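You operate a simulated robot arm through the tools that you are given. There is no shell and no other tool. Be economical: measure what you need, move in short steps, check, and stop when the job is done.

Carry out the task below with a simulated robot arm. There is one attempt and no reset: what you move stays moved.

## Task
Copy the purple Type A cassette and stand it in the Copied rack.
Fine: switch Lock on before it goes in and leave it on; set the dial to its type; wait for Copied.

Only the result counts: the job must be done as asked and must still hold three seconds after the hand-in. Knocking over, shifting, dropping, spilling or breaking anything else fails it.

## Robot
A 6-joint arm with a two-finger parallel gripper, fixed in place. Base frame: the origin is at the foot of the arm, x ahead of it, y to its left, z up. Lengths are in m, angles in degrees, forces in N, time in s.
With the tool pointing down near the work surface it reaches from about 0.26 to 0.68 m from the base axis. Its first joint turns from -66.0 to 66.0 degrees. Payload 2.9 kg.
The tool frame sits at the grasp point between the pads (the TCP): z along the fingers, y along the line on which they close. The tips reach 0.03 m beyond it. Largest opening 0.11 m; finger width 0.02, thickness 0.01; the body of the gripper, 0.048 by 0.112 m, starts 0.055 m behind the TCP.
Orientation is that of the tool frame in the base frame, as a unit quaternion [x, y, z, w]. With the fingers straight down and closing along the base's y, the tool's x points along the base's -x, its y along +y and its z along -z.

## Interface
- The arm moves only by the tool servo_tool. Its argument "steps" is a list of rows, each a list of 3 entries, a list of its own where there are three numbers: the shift along the tool's x, y, z in units of 150 mm (1.0 is 150 mm), then the turn, a rotation vector about the tool's x, y, z in units of 45 degrees (1.0 is 45 degrees), then the opening, from 0 (shut) to 1 (fully open). In form: [[[dx, dy, dz], [rx, ry, rz], gripper], ...]. A call has 1 to 12 rows; each row is the pose to reach, as a shift and turn from the pose commanded when the call began, along the tool's axes at that moment. A call with a number of a shift or a turn outside -1 to 1 is refused whole. A row lasts 0.2 s, in which the tool goes at most 0.05 m and 8.6 degrees; a call with a longer step from one row to the next is refused whole, and so is a gripper value outside its range. Where a pose cannot be reached the arm comes as near as it can. A force on the tool above 80 N (or 10 N above the force at the start of the call, whichever is more), or a blocked arm, ends the call early, and 0.2 s more pass. The fingers move at their own pace (about 0.108 m/s each) and stop on an object; they squeeze with about 25 N. The grip force told is the motor's: it shows also when the fingers shut on nothing. Time passes only in rows, and 0.2 s behind the last, so rows that repeat a pose let the fingers close. The reply holds the time, the measured pose of the TCP, the force on the tool along the base axes, the opening and the grip force, in the units named above and with some noise, with the torque about the TCP (base axes, N m) and any sound that the robot's microphone picked up.
- Cameras (640 x 400 px; columns grow to the right, rows downward): "scene" is fixed at [0.0669, 0.4229, 1.3926]; the picture's right is [-0.85, -0.52, 0.00], its down [-0.26, 0.42, -0.87] and it looks along [0.46, -0.74, -0.49] (base axes); focal length 351 px, centre (320, 200). "wrist" rides on the gripper at [0.072, 0.017, -0.103] in the tool frame; the picture's right is [-0.23, 0.97, 0.00], its down [-0.76, -0.18, -0.62] and it looks along [-0.61, -0.14, 0.78] (tool axes); focal length 222 px, centre (320, 200). There is no depth. A picture from a camera that has moved, and an enlarged one, comes with that camera's place and axes in the base frame and with its lens.
- grab_frame(camera): a new picture of that camera. No time passes.
- enlarge(camera, box): a new picture of the part [left, top, right, bottom] of that camera's present view, enlarged. No time passes.
- finish_job(): hands the job in; it is judged then, once.

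Work in short steps. Places have to be worked out from the pictures, the camera data and where the tool is seen: move nearer, look again, correct. Check each grasp and each placing, and mend what went wrong. You have 120 turns and 64 pictures in all, those below and enlarged ones among them. Open the gripper and draw the arm clear of the work before you hand the job in, unless the task says otherwise; then end with one line.

The tools are called after "Emit:" by a JSON object that holds its "name" and its "arguments". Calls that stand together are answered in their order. servo_tool: Moves the arm, as the interface text tells. Its arguments: {"type":"object","properties":{"steps":{"type":"array"}},"required":["steps"]} The other tools are called the same way: grab_frame (camera) takes a picture; enlarge (camera, box) takes an enlarged picture of a part of a camera's view; finish_job () hands the job in.

At the start:

```text
time: 0.0
tcp_pos: [0.3464, -0.1873, 1.1941]
orientation: [0.0, 1.0, -0.001, 0.001]
contact_force: [0.1, -0.2, 0.7]
moment: [0.0, 0.0, 0.03]
width: 0.1103
grip_force: 0.1
```

scene: 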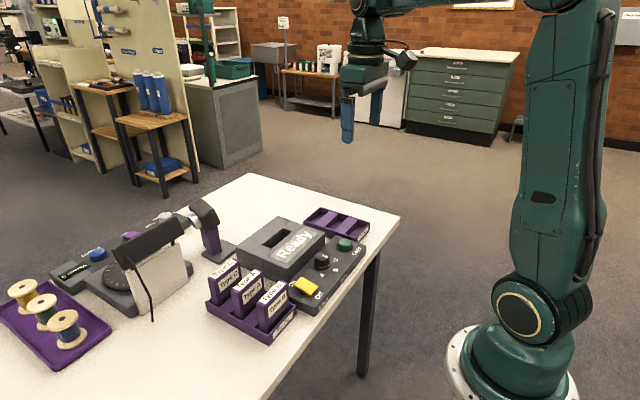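
wrist: 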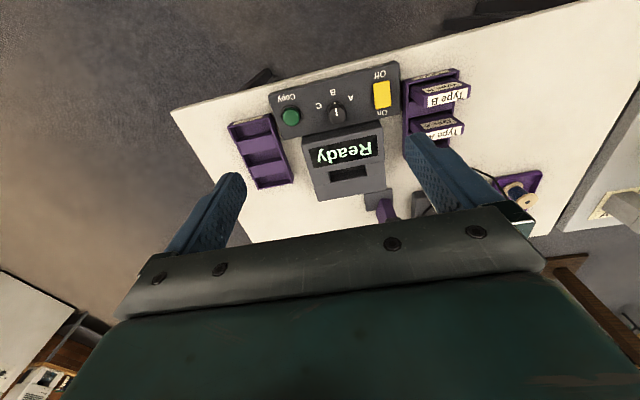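

I start by looking closely at the machine and the racks.

Emit:
{"name": "enlarge", "arguments": {"camera": "scene", "box": [190, 190, 390, 350]}}

Emit:
{"name": "enlarge", "arguments": {"camera": "wrist", "box": [210, 50, 500, 230]}}

```text
2.50 times, centred on (290, 270) of scene
camera zoom: at [0.0669, 0.4229, 1.3926], right [-0.85, -0.52, 0.0], down [-0.26, 0.42, -0.87], along [0.46, -0.74, -0.49], focal length 878 px, centre (395, 25)
```

zoom: 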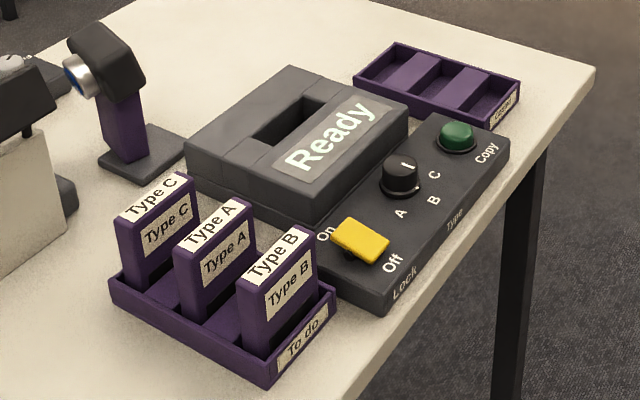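

```text
2.21 times, centred on (355, 140) of wrist
camera zoom: at [0.2739, -0.1686, 1.2977], right [0.23, 0.97, 0.0], down [0.76, -0.18, 0.62], along [0.61, -0.14, -0.78], focal length 490 px, centre (243, 332)
```

zoom: 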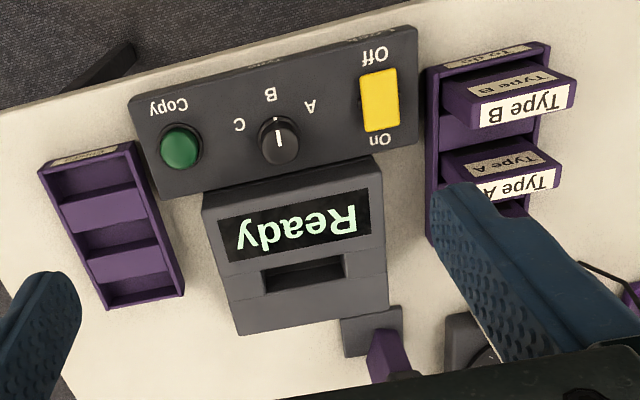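

The panel (Lock, dial, Copy) is near x≈0.41, and the deck slot is at about (0.56,-0.17). Cassette A is near (0.50,0.03), and the Copied rack near (0.49,-0.37). I'll go lower over the panel for a better measurement.

Emit:
{"name": "servo_tool", "arguments": {"steps": [[[0.02, 0.1, 0.2], [0, 0, 0], 1], [[0.04, 0.2, 0.4], [0, 0, 0], 1], [[0.06, 0.3, 0.6], [0, 0, 0], 1], [[0.08, 0.4, 0.8], [0, 0, 0], 1], [[0.1, 0.5, 1.0], [0, 0, 0], 1]]}}

Emit:
{"name": "grab_frame", "arguments": {"camera": "wrist"}}

Emit:
{"name": "enlarge", "arguments": {"camera": "scene", "box": [280, 225, 370, 315]}}

```text
time: 1.2
tcp_pos: [0.3319, -0.1108, 1.0445]
orientation: [0.0, 1.0, -0.001, 0.0]
contact_force: [0.3, 0.5, 0.5]
moment: [0.01, -0.01, -0.01]
width: 0.1102
grip_force: 0.0
```

```text
59 pictures are left
camera wrist: at [0.2594, -0.0929, 1.148], right [0.23, 0.97, 0.0], down [0.76, -0.18, 0.62], along [0.61, -0.14, -0.78], focal length 222 px, centre (320, 200)
```

wrist: 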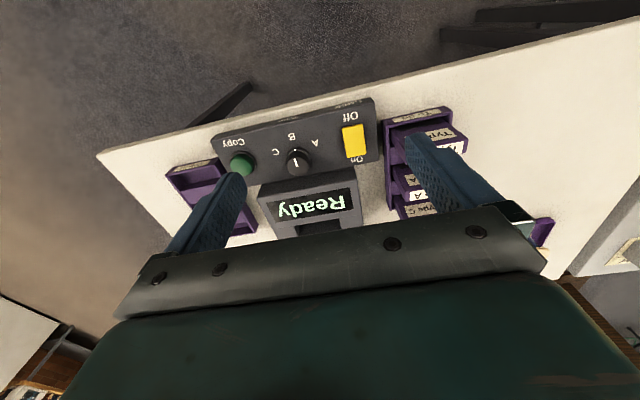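

```text
4.44 times, centred on (325, 270) of scene
camera zoom: at [0.067, 0.4229, 1.3926], right [-0.85, -0.52, 0.0], down [-0.26, 0.42, -0.87], along [0.46, -0.74, -0.49], focal length 1560 px, centre (298, -111)
```

zoom: 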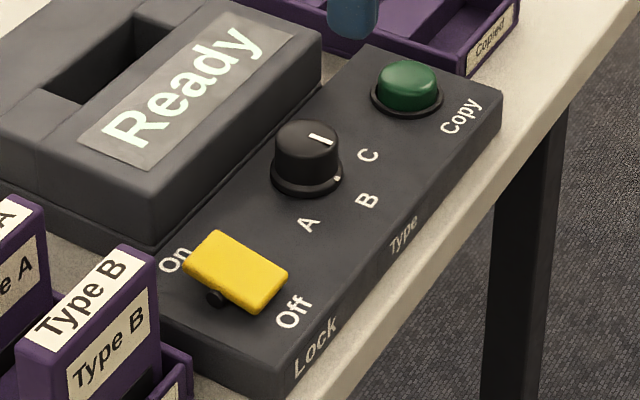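

Emit:
{"name": "enlarge", "arguments": {"camera": "wrist", "box": [200, 80, 400, 205]}}

```text
3.20 times, centred on (300, 142) of wrist
camera zoom: at [0.2594, -0.0929, 1.148], right [0.23, 0.97, 0.0], down [0.76, -0.18, 0.62], along [0.61, -0.14, -0.78], focal length 711 px, centre (384, 384)
```

zoom: 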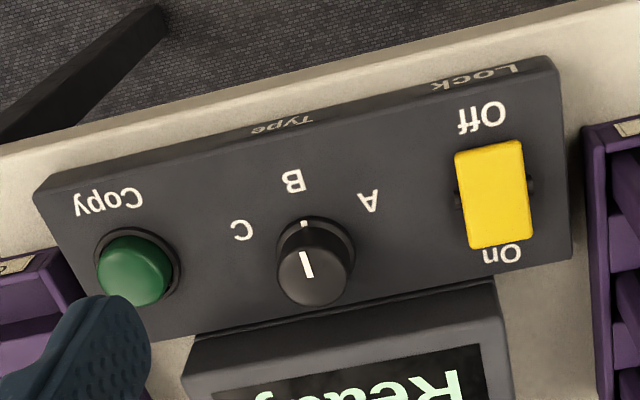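

Triangulating with both cameras puts the rocker at (0.409,-0.0745,0.83), with its On end near x≈0.425. The knob is at (0.422,-0.165), top z≈0.85, pointing at B. A lies about 60° clockwise seen from above. I'll shut the fingers and go above the On end.

Emit:
{"name": "servo_tool", "arguments": {"steps": [[[-0.12, 0.05, 0.19], [0, 0, 0], 0], [[-0.24, 0.1, 0.38], [0, 0, 0], 0], [[-0.36, 0.15, 0.57], [0, 0, 0], 0], [[-0.48, 0.2, 0.76], [0, 0, 0], 0], [[-0.607, 0.242, 0.98], [0, 0, 0], 0], [[-0.607, 0.242, 0.98], [0, 0, 0], 0]]}}

Emit:
{"name": "grab_frame", "arguments": {"camera": "wrist"}}

Emit:
{"name": "enlarge", "arguments": {"camera": "scene", "box": [240, 200, 380, 310]}}

```text
time: 2.6
tcp_pos: [0.4225, -0.0753, 0.8968]
orientation: [0.0, 1.0, 0.001, 0.001]
contact_force: [-0.3, -0.2, 0.4]
moment: [0.02, 0.0, 0.0]
width: 0.0
grip_force: 25.2
```

```text
56 pictures are left
camera wrist: at [0.3495, -0.0565, 1.0011], right [0.23, 0.97, 0.0], down [0.76, -0.18, 0.62], along [0.61, -0.14, -0.78], focal length 222 px, centre (320, 200)
```

wrist: 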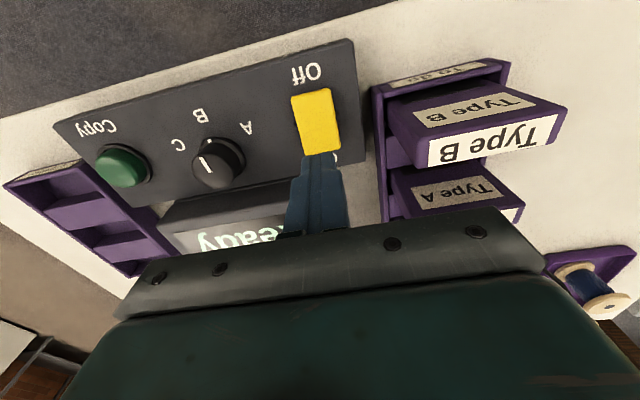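

```text
3.64 times, centred on (310, 255) of scene
camera zoom: at [0.067, 0.4229, 1.3926], right [-0.85, -0.52, 0.0], down [-0.26, 0.42, -0.87], along [0.46, -0.74, -0.49], focal length 1277 px, centre (356, 0)
```

zoom: 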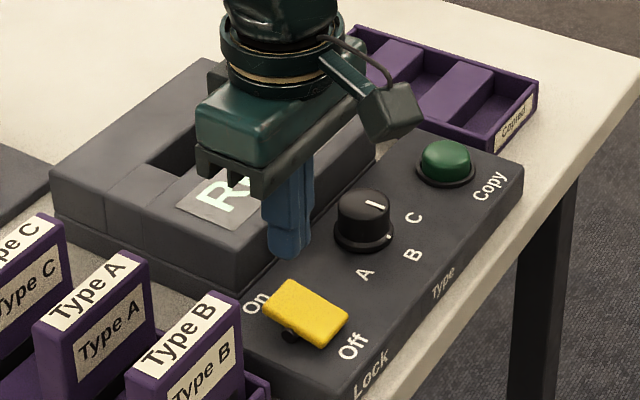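

The tips hang just above the On end. I'll press straight down in small steps.

Emit:
{"name": "servo_tool", "arguments": {"steps": [[[0, 0, 0.1], [0, 0, 0], 0], [[0, 0, 0.17], [0, 0, 0], 0], [[0, 0, 0.2], [0, 0, 0], 0], [[0, 0, 0.23], [0, 0, 0], 0], [[0, 0, 0.26], [0, 0, 0], 0], [[0, 0, 0.29], [0, 0, 0], 0]]}}

Emit:
{"name": "enlarge", "arguments": {"camera": "scene", "box": [240, 200, 380, 310]}}

```text
time: 4.0
tcp_pos: [0.4241, -0.0754, 0.8557]
orientation: [0.001, 1.0, -0.001, 0.003]
contact_force: [0.6, -0.7, 12.4]
moment: [0.0, 0.11, -0.01]
width: 0.0
grip_force: 25.0
```

```text
3.64 times, centred on (310, 255) of scene
camera zoom: at [0.0668, 0.4229, 1.3926], right [-0.85, -0.52, 0.0], down [-0.26, 0.42, -0.87], along [0.46, -0.74, -0.49], focal length 1277 px, centre (356, 0)
```

zoom: 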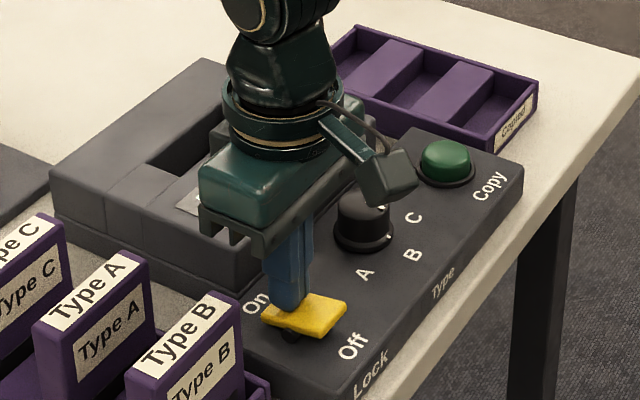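

The rocker tilted to the On side with 12 N of resistance. I'll lift and check that it stays.

Emit:
{"name": "servo_tool", "arguments": {"steps": [[[0, 0, -0.2], [0, 0, 0], 0], [[0, 0, -0.45], [0, 0, 0], 0.3], [[0, 0, -0.65], [0, 0, 0], 0.6]]}}

Emit:
{"name": "enlarge", "arguments": {"camera": "scene", "box": [240, 200, 380, 310]}}

```text
time: 4.8
tcp_pos: [0.4213, -0.075, 0.952]
orientation: [0.001, 1.0, 0.0, 0.0]
contact_force: [0.9, -0.8, 0.1]
moment: [-0.03, -0.01, 0.0]
width: 0.0663
grip_force: 0.0
```

```text
3.64 times, centred on (310, 255) of scene
camera zoom: at [0.0669, 0.4229, 1.3926], right [-0.85, -0.52, 0.0], down [-0.26, 0.42, -0.87], along [0.46, -0.74, -0.49], focal length 1277 px, centre (356, 0)
```

zoom: 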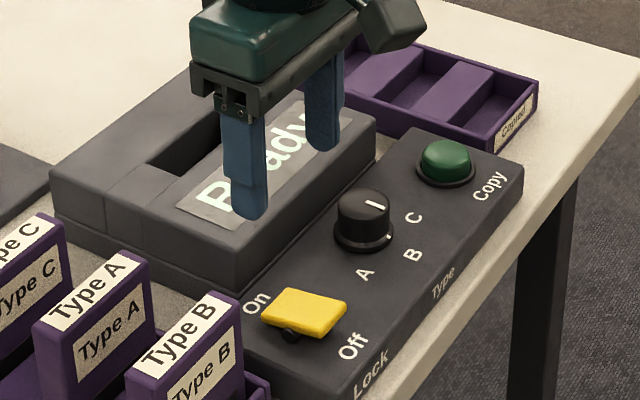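

Lock stays On. Next I go above the knob with the gripper turned −30°, leaving room for a +60° turn.

Emit:
{"name": "servo_tool", "arguments": {"steps": [[[0, -0.15, 0], [0, 0, -0.17], 0.6], [[0, -0.3, 0], [0, 0, -0.34], 0.6], [[0, -0.45, 0.1], [0, 0, -0.51], 0.6], [[-0.005, -0.6, 0.2], [0, 0, -0.667], 0.6]]}}

Emit:
{"name": "enlarge", "arguments": {"camera": "wrist", "box": [160, 60, 480, 260]}}

Emit:
{"name": "enlarge", "arguments": {"camera": "scene", "box": [240, 180, 380, 290]}}

```text
time: 5.8
tcp_pos: [0.4253, -0.1655, 0.9207]
orientation: [-0.26, 0.966, 0.0, 0.0]
contact_force: [0.2, -0.9, -0.3]
moment: [0.0, -0.02, 0.01]
width: 0.066
grip_force: 0.0
```

```text
2.00 times, centred on (320, 160) of wrist
camera zoom: at [0.353, -0.1855, 1.0238], right [-0.29, 0.96, 0.0], down [0.75, 0.23, 0.62], along [0.6, 0.18, -0.78], focal length 444 px, centre (320, 280)
```

zoom: 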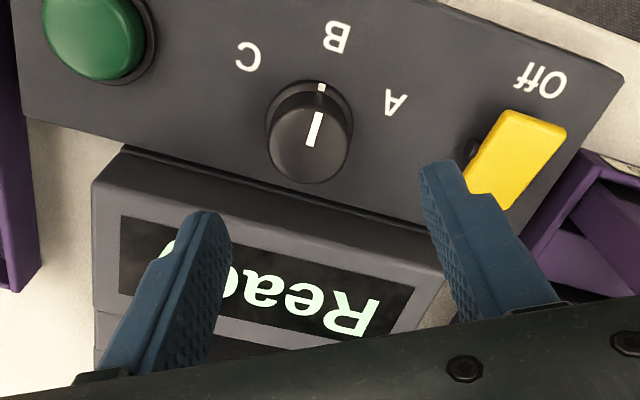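

```text
3.64 times, centred on (310, 235) of scene
camera zoom: at [0.0669, 0.4229, 1.3926], right [-0.85, -0.52, 0.0], down [-0.26, 0.42, -0.87], along [0.46, -0.74, -0.49], focal length 1277 px, centre (356, 73)
```

zoom: 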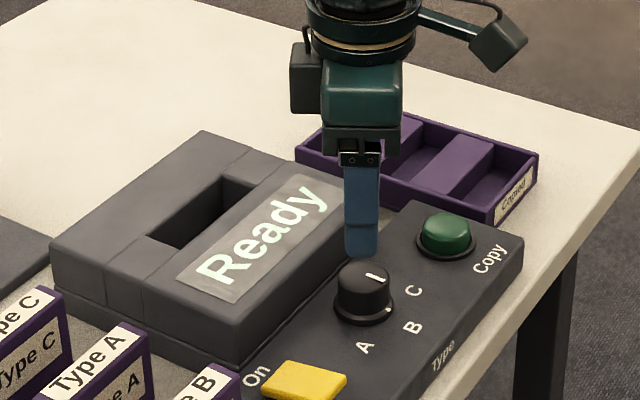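

The knob centre is about 4 mm off in x, so I correct that, descend around it and close.

Emit:
{"name": "servo_tool", "arguments": {"steps": [[[0.03, 0.002, 0.15], [0, 0, 0], 0.6], [[0.03, 0.002, 0.3], [0, 0, 0], 0.6], [[0.03, 0.002, 0.43], [0, 0, 0], 0.6], [[0.03, 0.002, 0.43], [0, 0, 0], 0.28], [[0.03, 0.002, 0.43], [0, 0, 0], 0.28]]}}

Emit:
{"name": "grab_frame", "arguments": {"camera": "wrist"}}

Emit:
{"name": "enlarge", "arguments": {"camera": "scene", "box": [240, 180, 380, 290]}}

```text
time: 7.0
tcp_pos: [0.4202, -0.1701, 0.8564]
orientation: [-0.258, 0.966, -0.002, 0.001]
contact_force: [8.5, -15.8, -1.5]
moment: [-0.33, -0.43, -0.13]
width: 0.0399
grip_force: 8.6
```

```text
50 pictures are left
camera wrist: at [0.3486, -0.1898, 0.9606], right [-0.29, 0.96, 0.0], down [0.75, 0.23, 0.63], along [0.6, 0.18, -0.78], focal length 222 px, centre (320, 200)
```

wrist: 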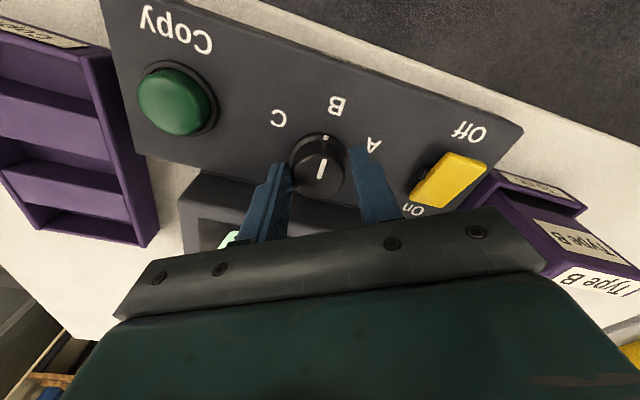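

```text
3.64 times, centred on (310, 235) of scene
camera zoom: at [0.0672, 0.4225, 1.3927], right [-0.85, -0.52, 0.0], down [-0.26, 0.42, -0.87], along [0.46, -0.74, -0.49], focal length 1277 px, centre (356, 73)
```

zoom: 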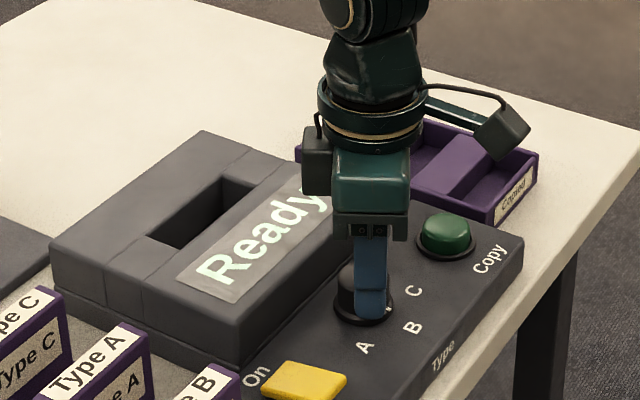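

The −y finger touched first, so I shift the tool 2.5 mm that way, close fully, and see whether the grip balances.

Emit:
{"name": "servo_tool", "arguments": {"steps": [[[0, -0.018, 0], [0, 0, 0], 0.3], [[0, -0.018, 0], [0, 0, 0], 0.2], [[0, -0.018, 0], [0, 0, 0], 0.2]]}}

```text
time: 7.8
tcp_pos: [0.4198, -0.1721, 0.8562]
orientation: [-0.257, 0.966, -0.002, 0.002]
contact_force: [13.9, -20.6, -5.9]
moment: [-0.67, 0.16, -0.11]
width: 0.0347
grip_force: 45.7
```

Still some side force, so I ease another 2 mm the same way and reread.

Emit:
{"name": "servo_tool", "arguments": {"steps": [[[0, -0.015, 0], [0, 0, 0], 0.2], [[0, -0.015, 0], [0, 0, 0], 0.2]]}}

```text
time: 8.4
tcp_pos: [0.4214, -0.172, 0.8571]
orientation: [-0.26, 0.966, -0.001, 0.0]
contact_force: [5.1, -12.7, 7.6]
moment: [-0.15, -0.9, -0.09]
width: 0.0343
grip_force: 45.2
```

The force is falling, so the direction is right. I ease a little more and begin the +45° turn.

Emit:
{"name": "servo_tool", "arguments": {"steps": [[[0, -0.02, 0], [0, 0, 0], 0.2], [[0, -0.02, 0], [0, 0, 0.17], 0.2], [[0, -0.02, 0], [0, 0, 0.34], 0.2], [[0, -0.02, 0], [0, 0, 0.51], 0.2], [[0, -0.02, 0], [0, 0, 0.68], 0.2]]}}

Emit:
{"name": "grab_frame", "arguments": {"camera": "wrist"}}

```text
time: 9.6
tcp_pos: [0.4218, -0.1706, 0.8556]
orientation: [0.003, 1.0, 0.004, -0.002]
contact_force: [-14.8, 31.9, 31.5]
moment: [1.13, -0.06, 0.13]
width: 0.0346
grip_force: 45.0
```

```text
48 pictures are left
camera wrist: at [0.3498, -0.1525, 0.9601], right [0.23, 0.97, 0.01], down [0.76, -0.19, 0.62], along [0.6, -0.14, -0.79], focal length 222 px, centre (320, 200)
```

wrist: 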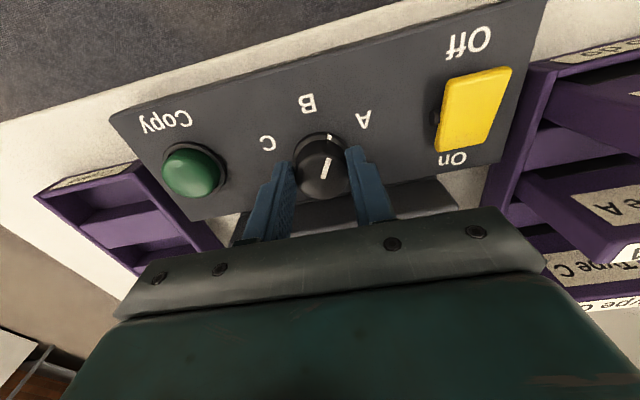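

The knob turns with the gripper and now points between B and A. The side force shows I overshifted, so I correct +4 mm in y and turn another 30°.

Emit:
{"name": "servo_tool", "arguments": {"steps": [[[0, 0.025, 0], [0, 0, 0.17], 0.2], [[0, 0.025, 0], [0, 0, 0.34], 0.2], [[0, 0.025, 0], [0, 0, 0.51], 0.2], [[0, 0.025, 0], [0, 0, 0.667], 0.2]]}}

Emit:
{"name": "grab_frame", "arguments": {"camera": "wrist"}}

Emit:
{"name": "enlarge", "arguments": {"camera": "scene", "box": [240, 180, 380, 290]}}

```text
time: 10.6
tcp_pos: [0.4224, -0.1683, 0.8549]
orientation: [0.264, 0.965, 0.002, -0.003]
contact_force: [-9.3, 27.6, 0.1]
moment: [0.63, -0.13, 0.09]
width: 0.0345
grip_force: 45.2
```

```text
47 pictures are left
camera wrist: at [0.3688, -0.1158, 0.96], right [0.69, 0.72, 0.0], down [0.57, -0.54, 0.62], along [0.45, -0.42, -0.79], focal length 222 px, centre (320, 200)
```

wrist: 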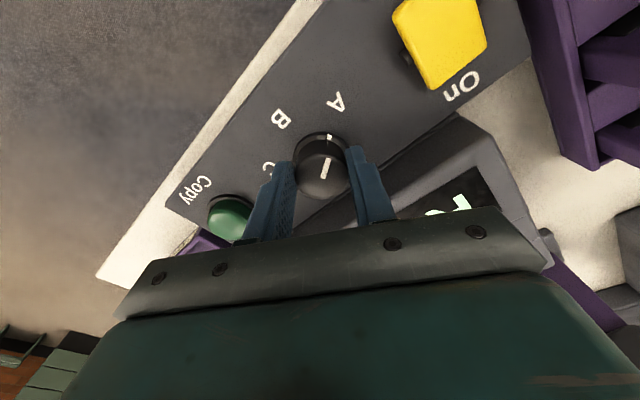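

```text
3.64 times, centred on (310, 235) of scene
camera zoom: at [0.0667, 0.4236, 1.3924], right [-0.85, -0.52, 0.0], down [-0.26, 0.42, -0.87], along [0.46, -0.74, -0.49], focal length 1277 px, centre (356, 73)
```

zoom: 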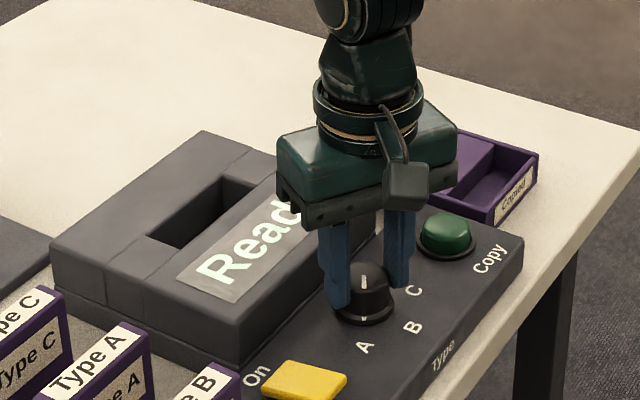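

The pointer now lines up with A. I relieve the side force, open and lift.

Emit:
{"name": "servo_tool", "arguments": {"steps": [[[0, 0.025, 0], [0, 0, 0], 0.2], [[0, 0.025, 0], [0, 0, 0], 0.5], [[0, 0.025, 0], [0, 0, 0], 0.6], [[0, 0.025, -0.2], [0, 0, 0], 0.6], [[0, 0.025, -0.5], [0, 0, 0], 0.6], [[0, 0.025, -0.8], [0, 0, 0], 0.6]]}}

Emit:
{"name": "enlarge", "arguments": {"camera": "scene", "box": [190, 190, 390, 350]}}

Emit:
{"name": "grab_frame", "arguments": {"camera": "wrist"}}

```text
time: 12.0
tcp_pos: [0.4261, -0.167, 0.9776]
orientation: [0.264, 0.965, 0.0, -0.001]
contact_force: [0.0, 0.3, -0.2]
moment: [0.0, -0.03, 0.01]
width: 0.066
grip_force: 0.0
```

```text
2.50 times, centred on (290, 270) of scene
camera zoom: at [0.0669, 0.4229, 1.3926], right [-0.85, -0.52, 0.0], down [-0.26, 0.42, -0.87], along [0.46, -0.74, -0.49], focal length 878 px, centre (395, 25)
```

zoom: 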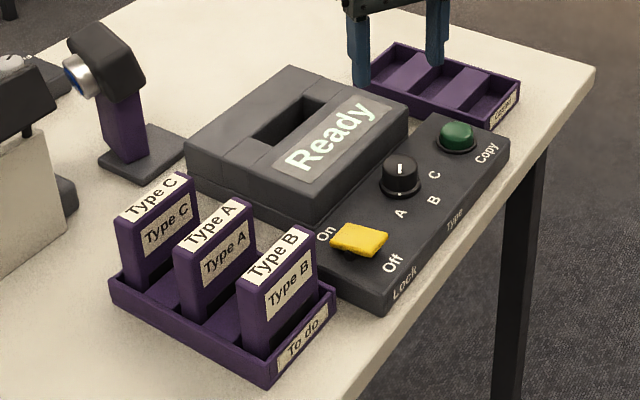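

```text
44 pictures are left
camera wrist: at [0.3722, -0.1138, 1.0807], right [0.69, 0.72, 0.0], down [0.56, -0.54, 0.62], along [0.45, -0.43, -0.78], focal length 222 px, centre (320, 200)
```

wrist: 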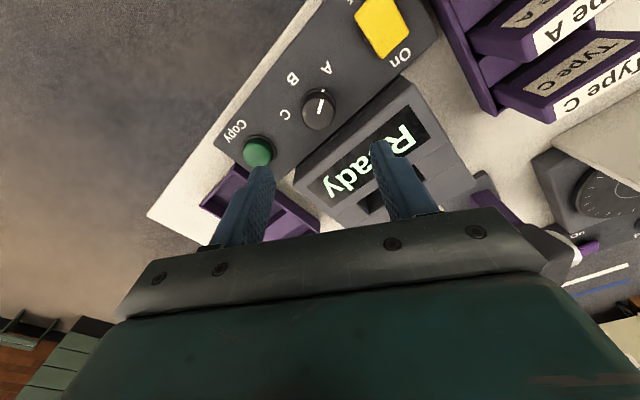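

Lock is On and the dial is at A. I now travel towards cassette A, turning the gripper so it closes along x, the cassette's thin direction.

Emit:
{"name": "servo_tool", "arguments": {"steps": [[[0.03, 0.16, -0.05], [0, 0, 0.16], 0.6], [[0.06, 0.32, -0.1], [0, 0, 0.33], 0.6], [[0.09, 0.48, -0.15], [0, 0, 0.5], 0.6], [[0.12, 0.64, -0.2], [0, 0, 0.67], 0.6], [[0.15, 0.8, -0.25], [0, 0, 0.84], 0.6], [[0.17, 0.98, -0.3], [0, 0, 1.0], 0.6]]}}

Emit:
{"name": "grab_frame", "arguments": {"camera": "wrist"}}

```text
time: 13.4
tcp_pos: [0.4777, -0.0269, 1.0224]
orientation: [0.614, 0.789, 0.0, 0.0]
contact_force: [0.5, 0.5, 0.0]
moment: [-0.02, -0.03, 0.0]
width: 0.066
grip_force: 0.0
```

```text
43 pictures are left
camera wrist: at [0.4757, 0.0489, 1.1257], right [1.0, 0.02, 0.0], down [0.02, -0.78, 0.62], along [0.01, -0.62, -0.78], focal length 222 px, centre (320, 200)
```

wrist: 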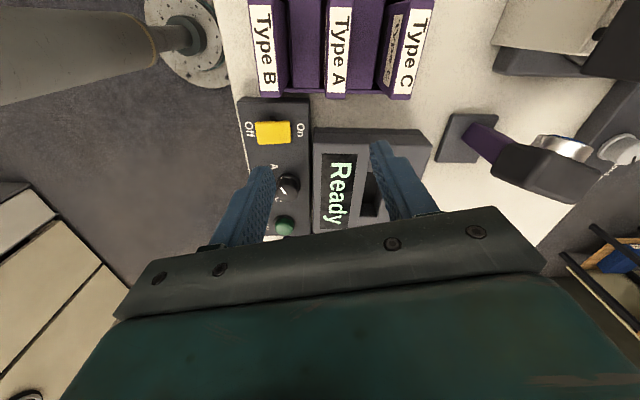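

The view is now square to the rack; A is near (0.492,0.03). I finish the turn and centre above it.

Emit:
{"name": "servo_tool", "arguments": {"steps": [[[0.17, 0.09, 0.05], [0, 0, 0.16], 0.6], [[0.344, 0.187, 0.1], [0, 0, 0.316], 0.6]]}}

Emit:
{"name": "grab_frame", "arguments": {"camera": "wrist"}}

Emit:
{"name": "enlarge", "arguments": {"camera": "scene", "box": [200, 180, 320, 350]}}

```text
time: 14.0
tcp_pos: [0.4938, 0.0305, 1.0063]
orientation: [0.707, 0.707, 0.001, -0.001]
contact_force: [0.1, -0.3, -0.4]
moment: [0.01, 0.02, 0.03]
width: 0.0659
grip_force: 0.0
```

```text
42 pictures are left
camera wrist: at [0.5101, 0.1047, 1.1103], right [0.97, -0.23, 0.0], down [-0.18, -0.76, 0.62], along [-0.14, -0.61, -0.78], focal length 222 px, centre (320, 200)
```

wrist: 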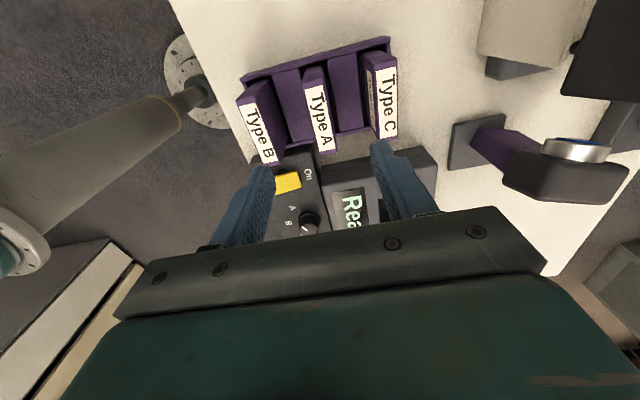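

```text
2.35 times, centred on (260, 265) of scene
camera zoom: at [0.067, 0.4229, 1.3925], right [-0.85, -0.52, 0.0], down [-0.26, 0.42, -0.87], along [0.46, -0.74, -0.49], focal length 826 px, centre (461, 47)
```

zoom: 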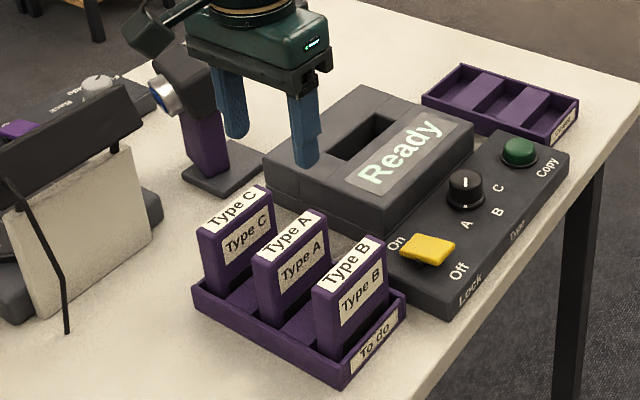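

Emit:
{"name": "enlarge", "arguments": {"camera": "wrist", "box": [220, 30, 420, 190]}}

```text
2.50 times, centred on (320, 110) of wrist
camera zoom: at [0.5101, 0.1047, 1.1103], right [0.97, -0.23, 0.0], down [-0.18, -0.76, 0.62], along [-0.14, -0.61, -0.78], focal length 555 px, centre (320, 425)
```

zoom: 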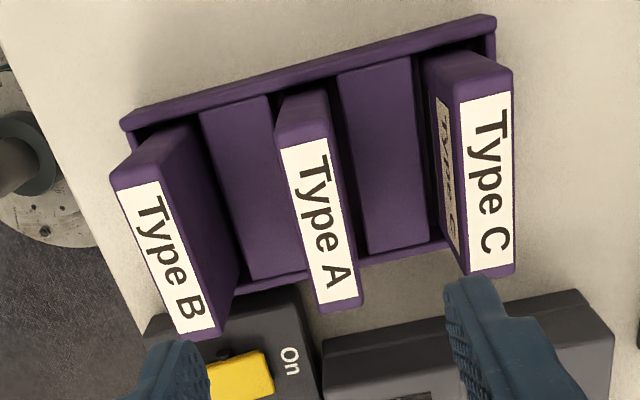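

A's top centre comes out at about (0.493,0.029,0.881), roughly 20 mm thick with 47 mm gaps. I narrow the opening to 53 mm and descend halfway to check.

Emit:
{"name": "servo_tool", "arguments": {"steps": [[[-0.01, -0.007, 0.2], [0, 0, 0], 0.48], [[-0.01, -0.007, 0.4], [0, 0, 0], 0.48], [[-0.01, -0.007, 0.52], [0, 0, 0], 0.48]]}}

Emit:
{"name": "grab_frame", "arguments": {"camera": "wrist"}}

Emit:
{"name": "enlarge", "arguments": {"camera": "scene", "box": [200, 220, 320, 350]}}

```text
time: 14.8
tcp_pos: [0.4923, 0.0286, 0.9279]
orientation: [0.706, 0.709, 0.0, 0.0]
contact_force: [0.0, 0.2, 0.5]
moment: [0.0, -0.04, 0.03]
width: 0.0529
grip_force: 0.0
```

```text
39 pictures are left
camera wrist: at [0.5087, 0.1029, 1.0327], right [0.97, -0.22, 0.0], down [-0.18, -0.76, 0.62], along [-0.14, -0.61, -0.78], focal length 222 px, centre (320, 200)
```

wrist: 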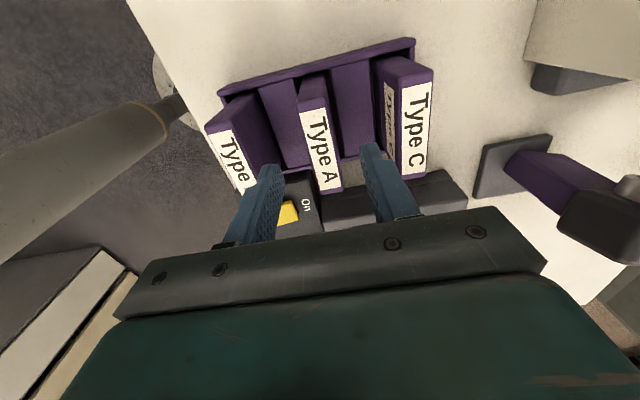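

```text
3.08 times, centred on (260, 285) of scene
camera zoom: at [0.067, 0.4229, 1.3926], right [-0.85, -0.52, 0.0], down [-0.26, 0.42, -0.87], along [0.46, -0.74, -0.49], focal length 1080 px, centre (505, -62)
```

zoom: 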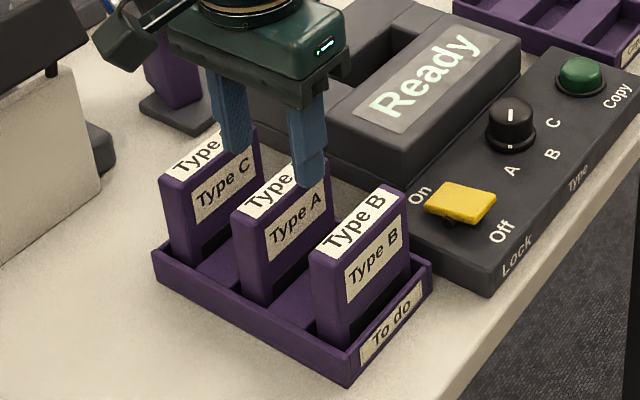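

Alignment is good. I descend so the tips overlap the top 27 mm, then close.

Emit:
{"name": "servo_tool", "arguments": {"steps": [[[0.01, 0, 0.15], [0, 0, 0], 0.48], [[0.01, 0, 0.3], [0, 0, 0], 0.48], [[0.01, 0, 0.3], [0, 0, 0], 0.1], [[0.01, 0, 0.3], [0, 0, 0], 0.1]]}}

Emit:
{"name": "grab_frame", "arguments": {"camera": "wrist"}}

Emit:
{"name": "enlarge", "arguments": {"camera": "scene", "box": [200, 220, 320, 350]}}

```text
time: 15.8
tcp_pos: [0.4908, 0.0283, 0.8832]
orientation: [0.706, 0.708, 0.0, 0.0]
contact_force: [1.1, -0.3, -0.4]
moment: [0.08, -0.05, -0.02]
width: 0.0215
grip_force: 24.9
```

```text
37 pictures are left
camera wrist: at [0.5077, 0.1035, 0.9868], right [0.97, -0.22, 0.0], down [-0.18, -0.76, 0.62], along [-0.14, -0.61, -0.78], focal length 222 px, centre (320, 200)
```

wrist: 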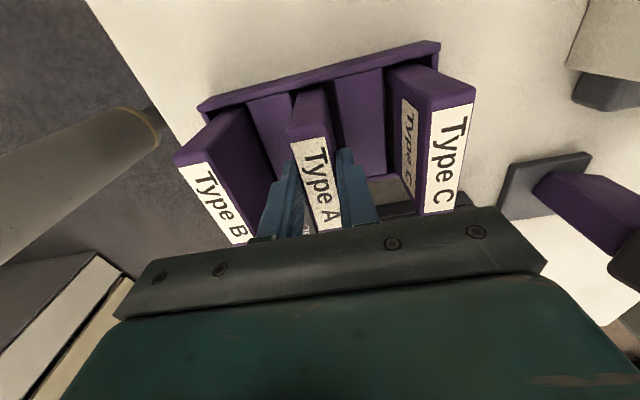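

```text
3.08 times, centred on (260, 285) of scene
camera zoom: at [0.067, 0.4229, 1.3926], right [-0.85, -0.52, 0.0], down [-0.26, 0.42, -0.87], along [0.46, -0.74, -0.49], focal length 1080 px, centre (505, -62)
```

zoom: 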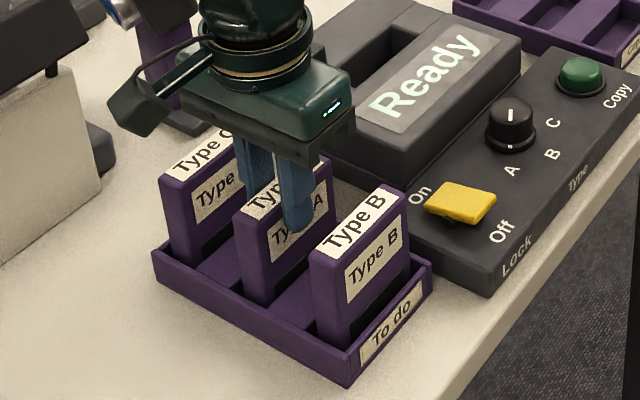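

Gripped at 21.5 mm. I lift straight up.

Emit:
{"name": "servo_tool", "arguments": {"steps": [[[0, 0, -0.1], [0, 0, 0], 0.1], [[0, 0, -0.3], [0, 0, 0], 0.1], [[0, 0, -0.6], [0, 0, 0], 0.1], [[0, 0, -0.9], [0, 0, 0], 0.1]]}}

Emit:
{"name": "grab_frame", "arguments": {"camera": "scene"}}

Emit:
{"name": "grab_frame", "arguments": {"camera": "wrist"}}

```text
time: 16.8
tcp_pos: [0.4903, 0.0289, 1.0181]
orientation: [0.706, 0.708, -0.001, 0.0]
contact_force: [-0.8, -0.1, -2.8]
moment: [-0.01, -0.04, 0.05]
width: 0.0214
grip_force: 24.8
```

```text
35 pictures are left
```

scene: 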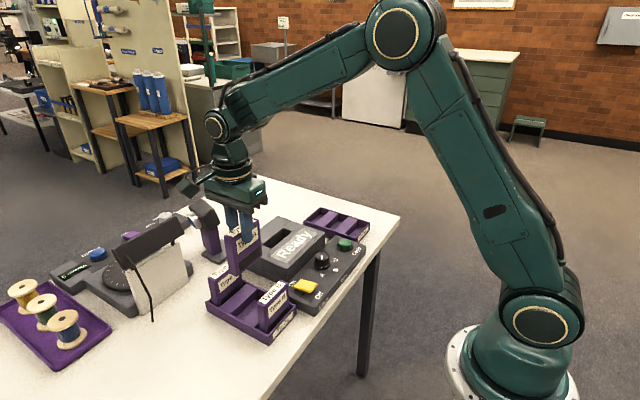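

```text
34 pictures are left
camera wrist: at [0.506, 0.1024, 1.1219], right [0.97, -0.22, 0.0], down [-0.17, -0.76, 0.62], along [-0.14, -0.61, -0.78], focal length 222 px, centre (320, 200)
```

wrist: 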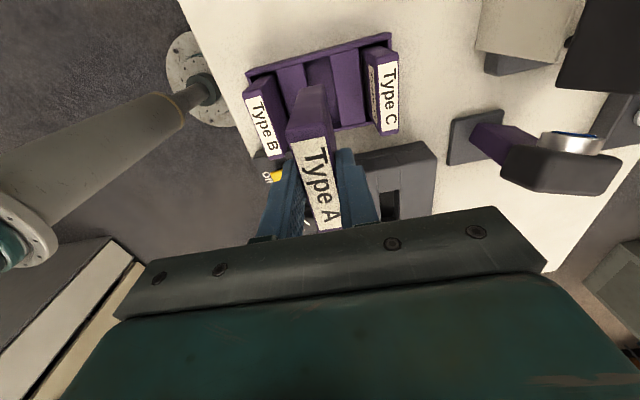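

Cassette A is held upright and clear. I move towards the deck to measure its slot from close up.

Emit:
{"name": "servo_tool", "arguments": {"steps": [[[-0.25, 0.04, 0], [0, 0, 0], 0.1], [[-0.5, 0.08, 0], [0, 0, 0], 0.1], [[-0.733, 0.133, 0], [0, 0, 0], 0.1]]}}

Emit:
{"name": "enlarge", "arguments": {"camera": "wrist", "box": [240, 70, 480, 230]}}

Emit:
{"name": "enlarge", "arguments": {"camera": "scene", "box": [220, 180, 350, 290]}}

```text
time: 17.6
tcp_pos: [0.5112, -0.0798, 1.0173]
orientation: [0.705, 0.709, 0.0, 0.0]
contact_force: [0.0, -0.3, -1.4]
moment: [0.02, -0.04, -0.04]
width: 0.0216
grip_force: 24.8
```

```text
2.50 times, centred on (360, 150) of wrist
camera zoom: at [0.528, -0.0067, 1.1206], right [0.97, -0.22, 0.0], down [-0.17, -0.76, 0.62], along [-0.14, -0.61, -0.78], focal length 555 px, centre (220, 325)
```

zoom: 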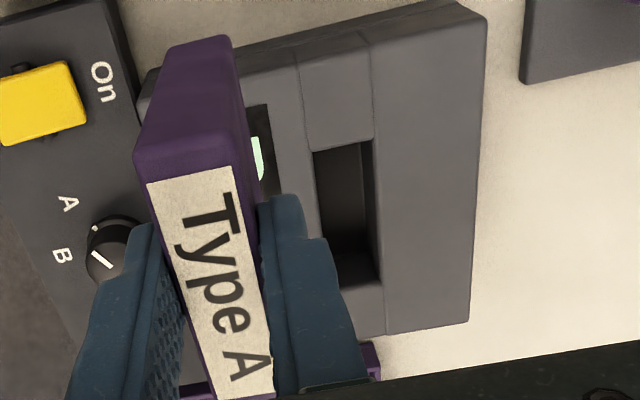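

```text
3.64 times, centred on (285, 235) of scene
camera zoom: at [0.067, 0.4229, 1.3926], right [-0.85, -0.52, 0.0], down [-0.26, 0.42, -0.87], along [0.46, -0.74, -0.49], focal length 1277 px, centre (447, 73)
```

zoom: 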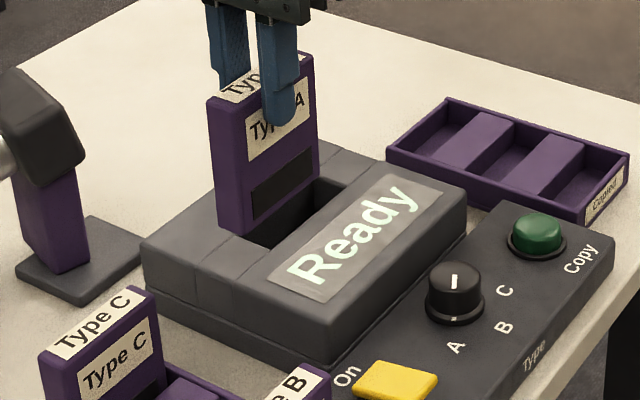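

The slot centre is about (0.564,-0.166), roughly 30 × 90 mm. I move above it and check alignment.

Emit:
{"name": "servo_tool", "arguments": {"steps": [[[-0.2, 0.12, 0], [0, 0, 0], 0.1], [[-0.4, 0.24, 0], [0, 0, 0], 0.1], [[-0.58, 0.352, 0], [0, 0, 0], 0.1], [[-0.58, 0.352, 0.15], [0, 0, 0], 0.1]]}}

Emit:
{"name": "enlarge", "arguments": {"camera": "wrist", "box": [240, 70, 480, 230]}}

Emit:
{"name": "enlarge", "arguments": {"camera": "scene", "box": [220, 160, 350, 290]}}

```text
time: 18.6
tcp_pos: [0.5661, -0.1686, 0.9937]
orientation: [0.706, 0.709, 0.0, 0.0]
contact_force: [-0.1, -0.3, -1.9]
moment: [0.02, 0.0, 0.02]
width: 0.0213
grip_force: 25.1
```

```text
2.50 times, centred on (360, 150) of wrist
camera zoom: at [0.5826, -0.0941, 1.0986], right [0.97, -0.22, 0.0], down [-0.18, -0.76, 0.62], along [-0.14, -0.61, -0.78], focal length 555 px, centre (220, 325)
```

zoom: 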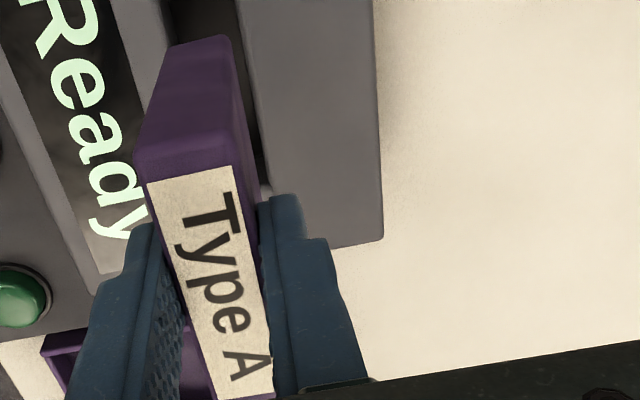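

```text
3.08 times, centred on (285, 225) of scene
camera zoom: at [0.067, 0.4229, 1.3926], right [-0.85, -0.52, 0.0], down [-0.26, 0.42, -0.87], along [0.46, -0.74, -0.49], focal length 1080 px, centre (428, 123)
```

zoom: 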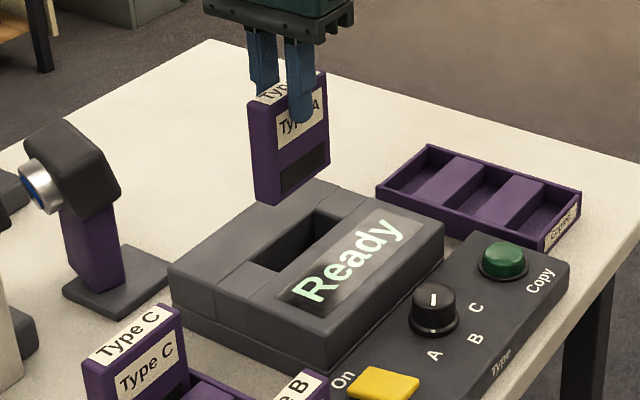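

Fine alignment: the slot centre is about (0.563,-0.165), so I correct a few mm and lower until just inside the mouth.

Emit:
{"name": "servo_tool", "arguments": {"steps": [[[0.015, -0.018, 0], [0, 0, 0], 0.1], [[0.015, -0.018, 0.15], [0, 0, 0], 0.1], [[0.015, -0.018, 0.3], [0, 0, 0], 0.1], [[0.015, -0.018, 0.38], [0, 0, 0], 0.1], [[0.015, -0.018, 0.46], [0, 0, 0], 0.1]]}}

Emit:
{"name": "enlarge", "arguments": {"camera": "wrist", "box": [240, 70, 480, 230]}}

Emit:
{"name": "enlarge", "arguments": {"camera": "scene", "box": [220, 160, 350, 290]}}

```text
time: 19.8
tcp_pos: [0.5615, -0.1643, 0.9277]
orientation: [0.706, 0.709, 0.0, 0.001]
contact_force: [-0.1, 0.7, -1.6]
moment: [0.0, -0.01, 0.01]
width: 0.0215
grip_force: 24.9
```

```text
2.50 times, centred on (360, 150) of wrist
camera zoom: at [0.5784, -0.0907, 1.0308], right [0.97, -0.22, 0.0], down [-0.18, -0.76, 0.62], along [-0.14, -0.61, -0.78], focal length 555 px, centre (220, 325)
```

zoom: 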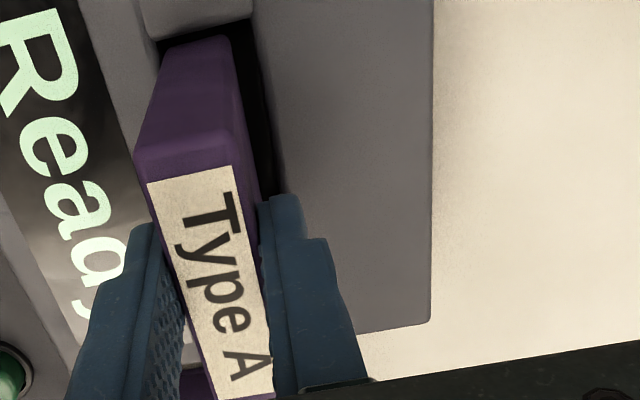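

```text
3.08 times, centred on (285, 225) of scene
camera zoom: at [0.067, 0.4229, 1.3926], right [-0.85, -0.52, 0.0], down [-0.26, 0.42, -0.87], along [0.46, -0.74, -0.49], focal length 1080 px, centre (428, 123)
```

zoom: 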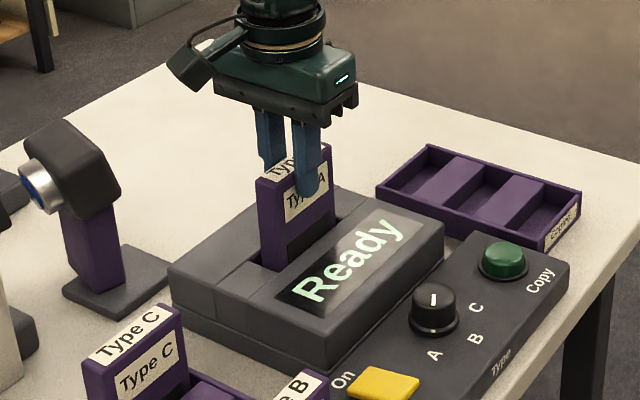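

The bottom edge is at the mouth; the gap is larger on +x, so I shift 4 mm +x and lower gently, watching force.

Emit:
{"name": "servo_tool", "arguments": {"steps": [[[-0.013, 0.025, 0], [0, 0, 0], 0.1], [[-0.013, 0.025, 0.07], [0, 0, 0], 0.1], [[-0.013, 0.025, 0.14], [0, 0, 0], 0.1], [[-0.013, 0.025, 0.2], [0, 0, 0], 0.1]]}}

Emit:
{"name": "enlarge", "arguments": {"camera": "wrist", "box": [240, 70, 480, 230]}}

Emit:
{"name": "enlarge", "arguments": {"camera": "scene", "box": [220, 160, 350, 290]}}

```text
time: 20.8
tcp_pos: [0.5649, -0.1667, 0.9017]
orientation: [0.707, 0.708, 0.0, 0.002]
contact_force: [-9.0, 3.8, 27.0]
moment: [0.48, 0.83, 0.05]
width: 0.0214
grip_force: 24.7
```

```text
2.50 times, centred on (360, 150) of wrist
camera zoom: at [0.5822, -0.093, 1.0048], right [0.97, -0.22, 0.0], down [-0.18, -0.76, 0.62], along [-0.14, -0.61, -0.78], focal length 555 px, centre (220, 325)
```

zoom: 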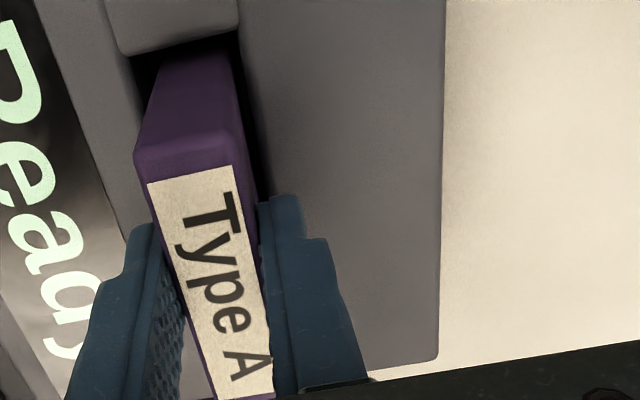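

```text
3.08 times, centred on (285, 225) of scene
camera zoom: at [0.0662, 0.4231, 1.3925], right [-0.85, -0.52, 0.0], down [-0.26, 0.42, -0.87], along [0.46, -0.74, -0.49], focal length 1080 px, centre (428, 123)
```

zoom: 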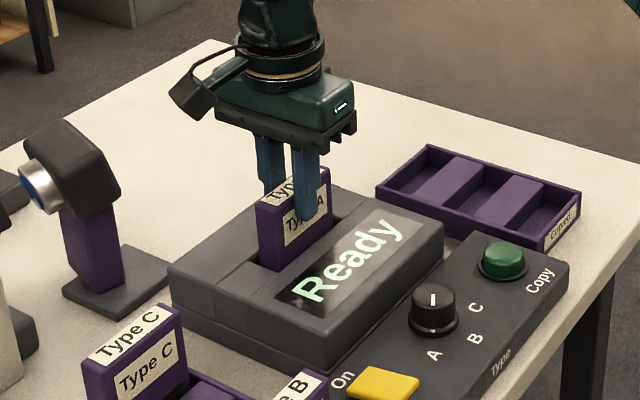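

Upward force of 27 N with −x push: either the slot floor or a snag on the +x side. I raise 3 mm, shift 2 mm −x and try again to tell which.

Emit:
{"name": "servo_tool", "arguments": {"steps": [[[0, 0, -0.04], [0, 0, 0], 0.1], [[0, -0.013, -0.04], [0, 0, 0], 0.1], [[0, -0.013, -0.015], [0, 0, 0], 0.1], [[0, -0.013, 0.0], [0, 0, 0], 0.1], [[0, -0.013, 0.01], [0, 0, 0], 0.1]]}}

```text
time: 22.0
tcp_pos: [0.565, -0.1666, 0.9014]
orientation: [0.706, 0.709, 0.003, 0.004]
contact_force: [-10.6, 8.5, 44.5]
moment: [0.26, 0.56, 0.02]
width: 0.0218
grip_force: 24.6
```

Same hard stop at z≈0.9015, which looks like the slot floor. I relieve the load, open a little and look.

Emit:
{"name": "servo_tool", "arguments": {"steps": [[[0, 0.0, -0.02], [0, 0, 0], 0.1], [[0, 0, -0.025], [0, 0, 0], 0.1], [[0, 0, -0.025], [0, 0, 0], 0.35], [[0, 0, -0.025], [0, 0, 0], 0.45]]}}

Emit:
{"name": "grab_frame", "arguments": {"camera": "wrist"}}

Emit:
{"name": "enlarge", "arguments": {"camera": "scene", "box": [220, 160, 350, 290]}}

```text
time: 23.0
tcp_pos: [0.5625, -0.1676, 0.8985]
orientation: [0.706, 0.708, -0.001, -0.001]
contact_force: [0.2, 0.7, -0.2]
moment: [0.0, 0.04, -0.02]
width: 0.0492
grip_force: 0.1
```

```text
25 pictures are left
camera wrist: at [0.581, -0.0941, 1.0022], right [0.97, -0.22, 0.0], down [-0.17, -0.76, 0.62], along [-0.14, -0.61, -0.78], focal length 222 px, centre (320, 200)
```

wrist: 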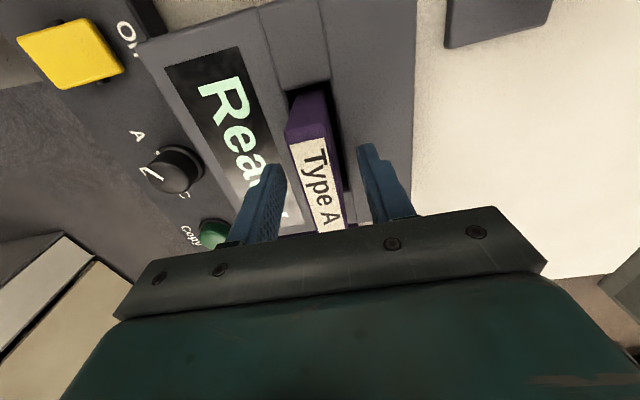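

```text
3.08 times, centred on (285, 225) of scene
camera zoom: at [0.0669, 0.4229, 1.3926], right [-0.85, -0.52, 0.0], down [-0.26, 0.42, -0.87], along [0.46, -0.74, -0.49], focal length 1080 px, centre (428, 123)
```

zoom: 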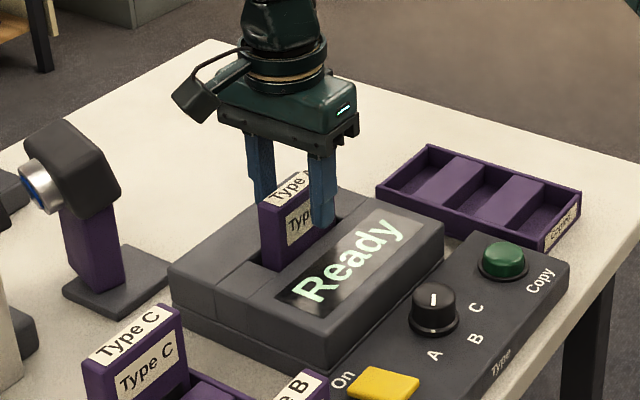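

The cassette stands in the slot. I rise, close the fingers and move above the Copy button at about (0.407,-0.255).

Emit:
{"name": "servo_tool", "arguments": {"steps": [[[0, 0, -0.3], [0, 0, 0], 0.45], [[0, 0, -0.6], [0, 0, 0], 0.45], [[-0.12, -0.25, -0.6], [0, 0, 0], 0], [[-0.24, -0.5, -0.6], [0, 0, 0], 0], [[-0.4, -0.75, -0.5], [0, 0, 0], 0], [[-0.587, -0.99, -0.35], [0, 0, 0], 0], [[-0.587, -0.99, -0.1], [0, 0, 0], 0]]}}

Emit:
{"name": "grab_frame", "arguments": {"camera": "wrist"}}

Emit:
{"name": "enlarge", "arguments": {"camera": "scene", "box": [240, 160, 370, 290]}}

```text
refused: row 6 steps farther than a row can; nothing moved
```

```text
23 pictures are left
camera wrist: at [0.581, -0.0941, 1.0022], right [0.97, -0.22, 0.0], down [-0.17, -0.76, 0.62], along [-0.14, -0.61, -0.78], focal length 222 px, centre (320, 200)
```

wrist: 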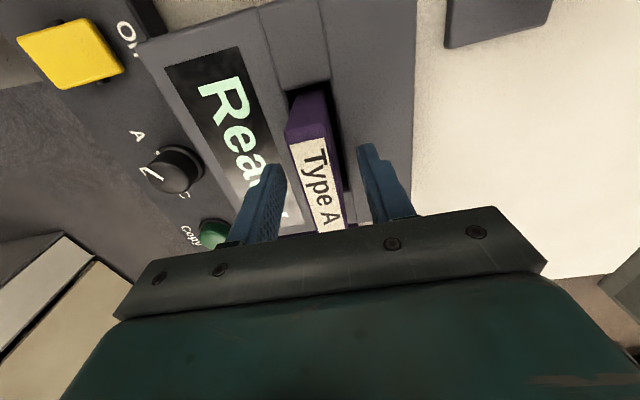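

```text
3.08 times, centred on (305, 225) of scene
camera zoom: at [0.0669, 0.4229, 1.3926], right [-0.85, -0.52, 0.0], down [-0.26, 0.42, -0.87], along [0.46, -0.74, -0.49], focal length 1080 px, centre (366, 123)
```

zoom: 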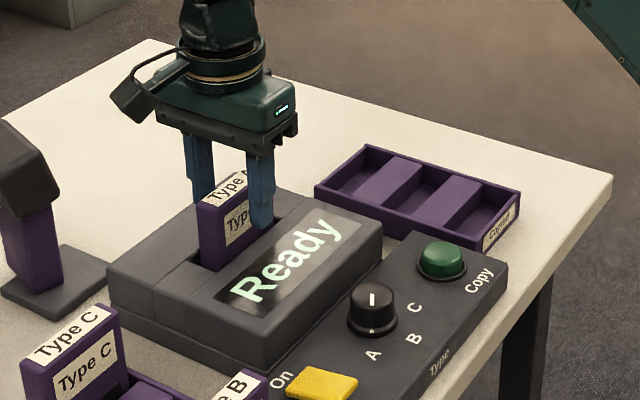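

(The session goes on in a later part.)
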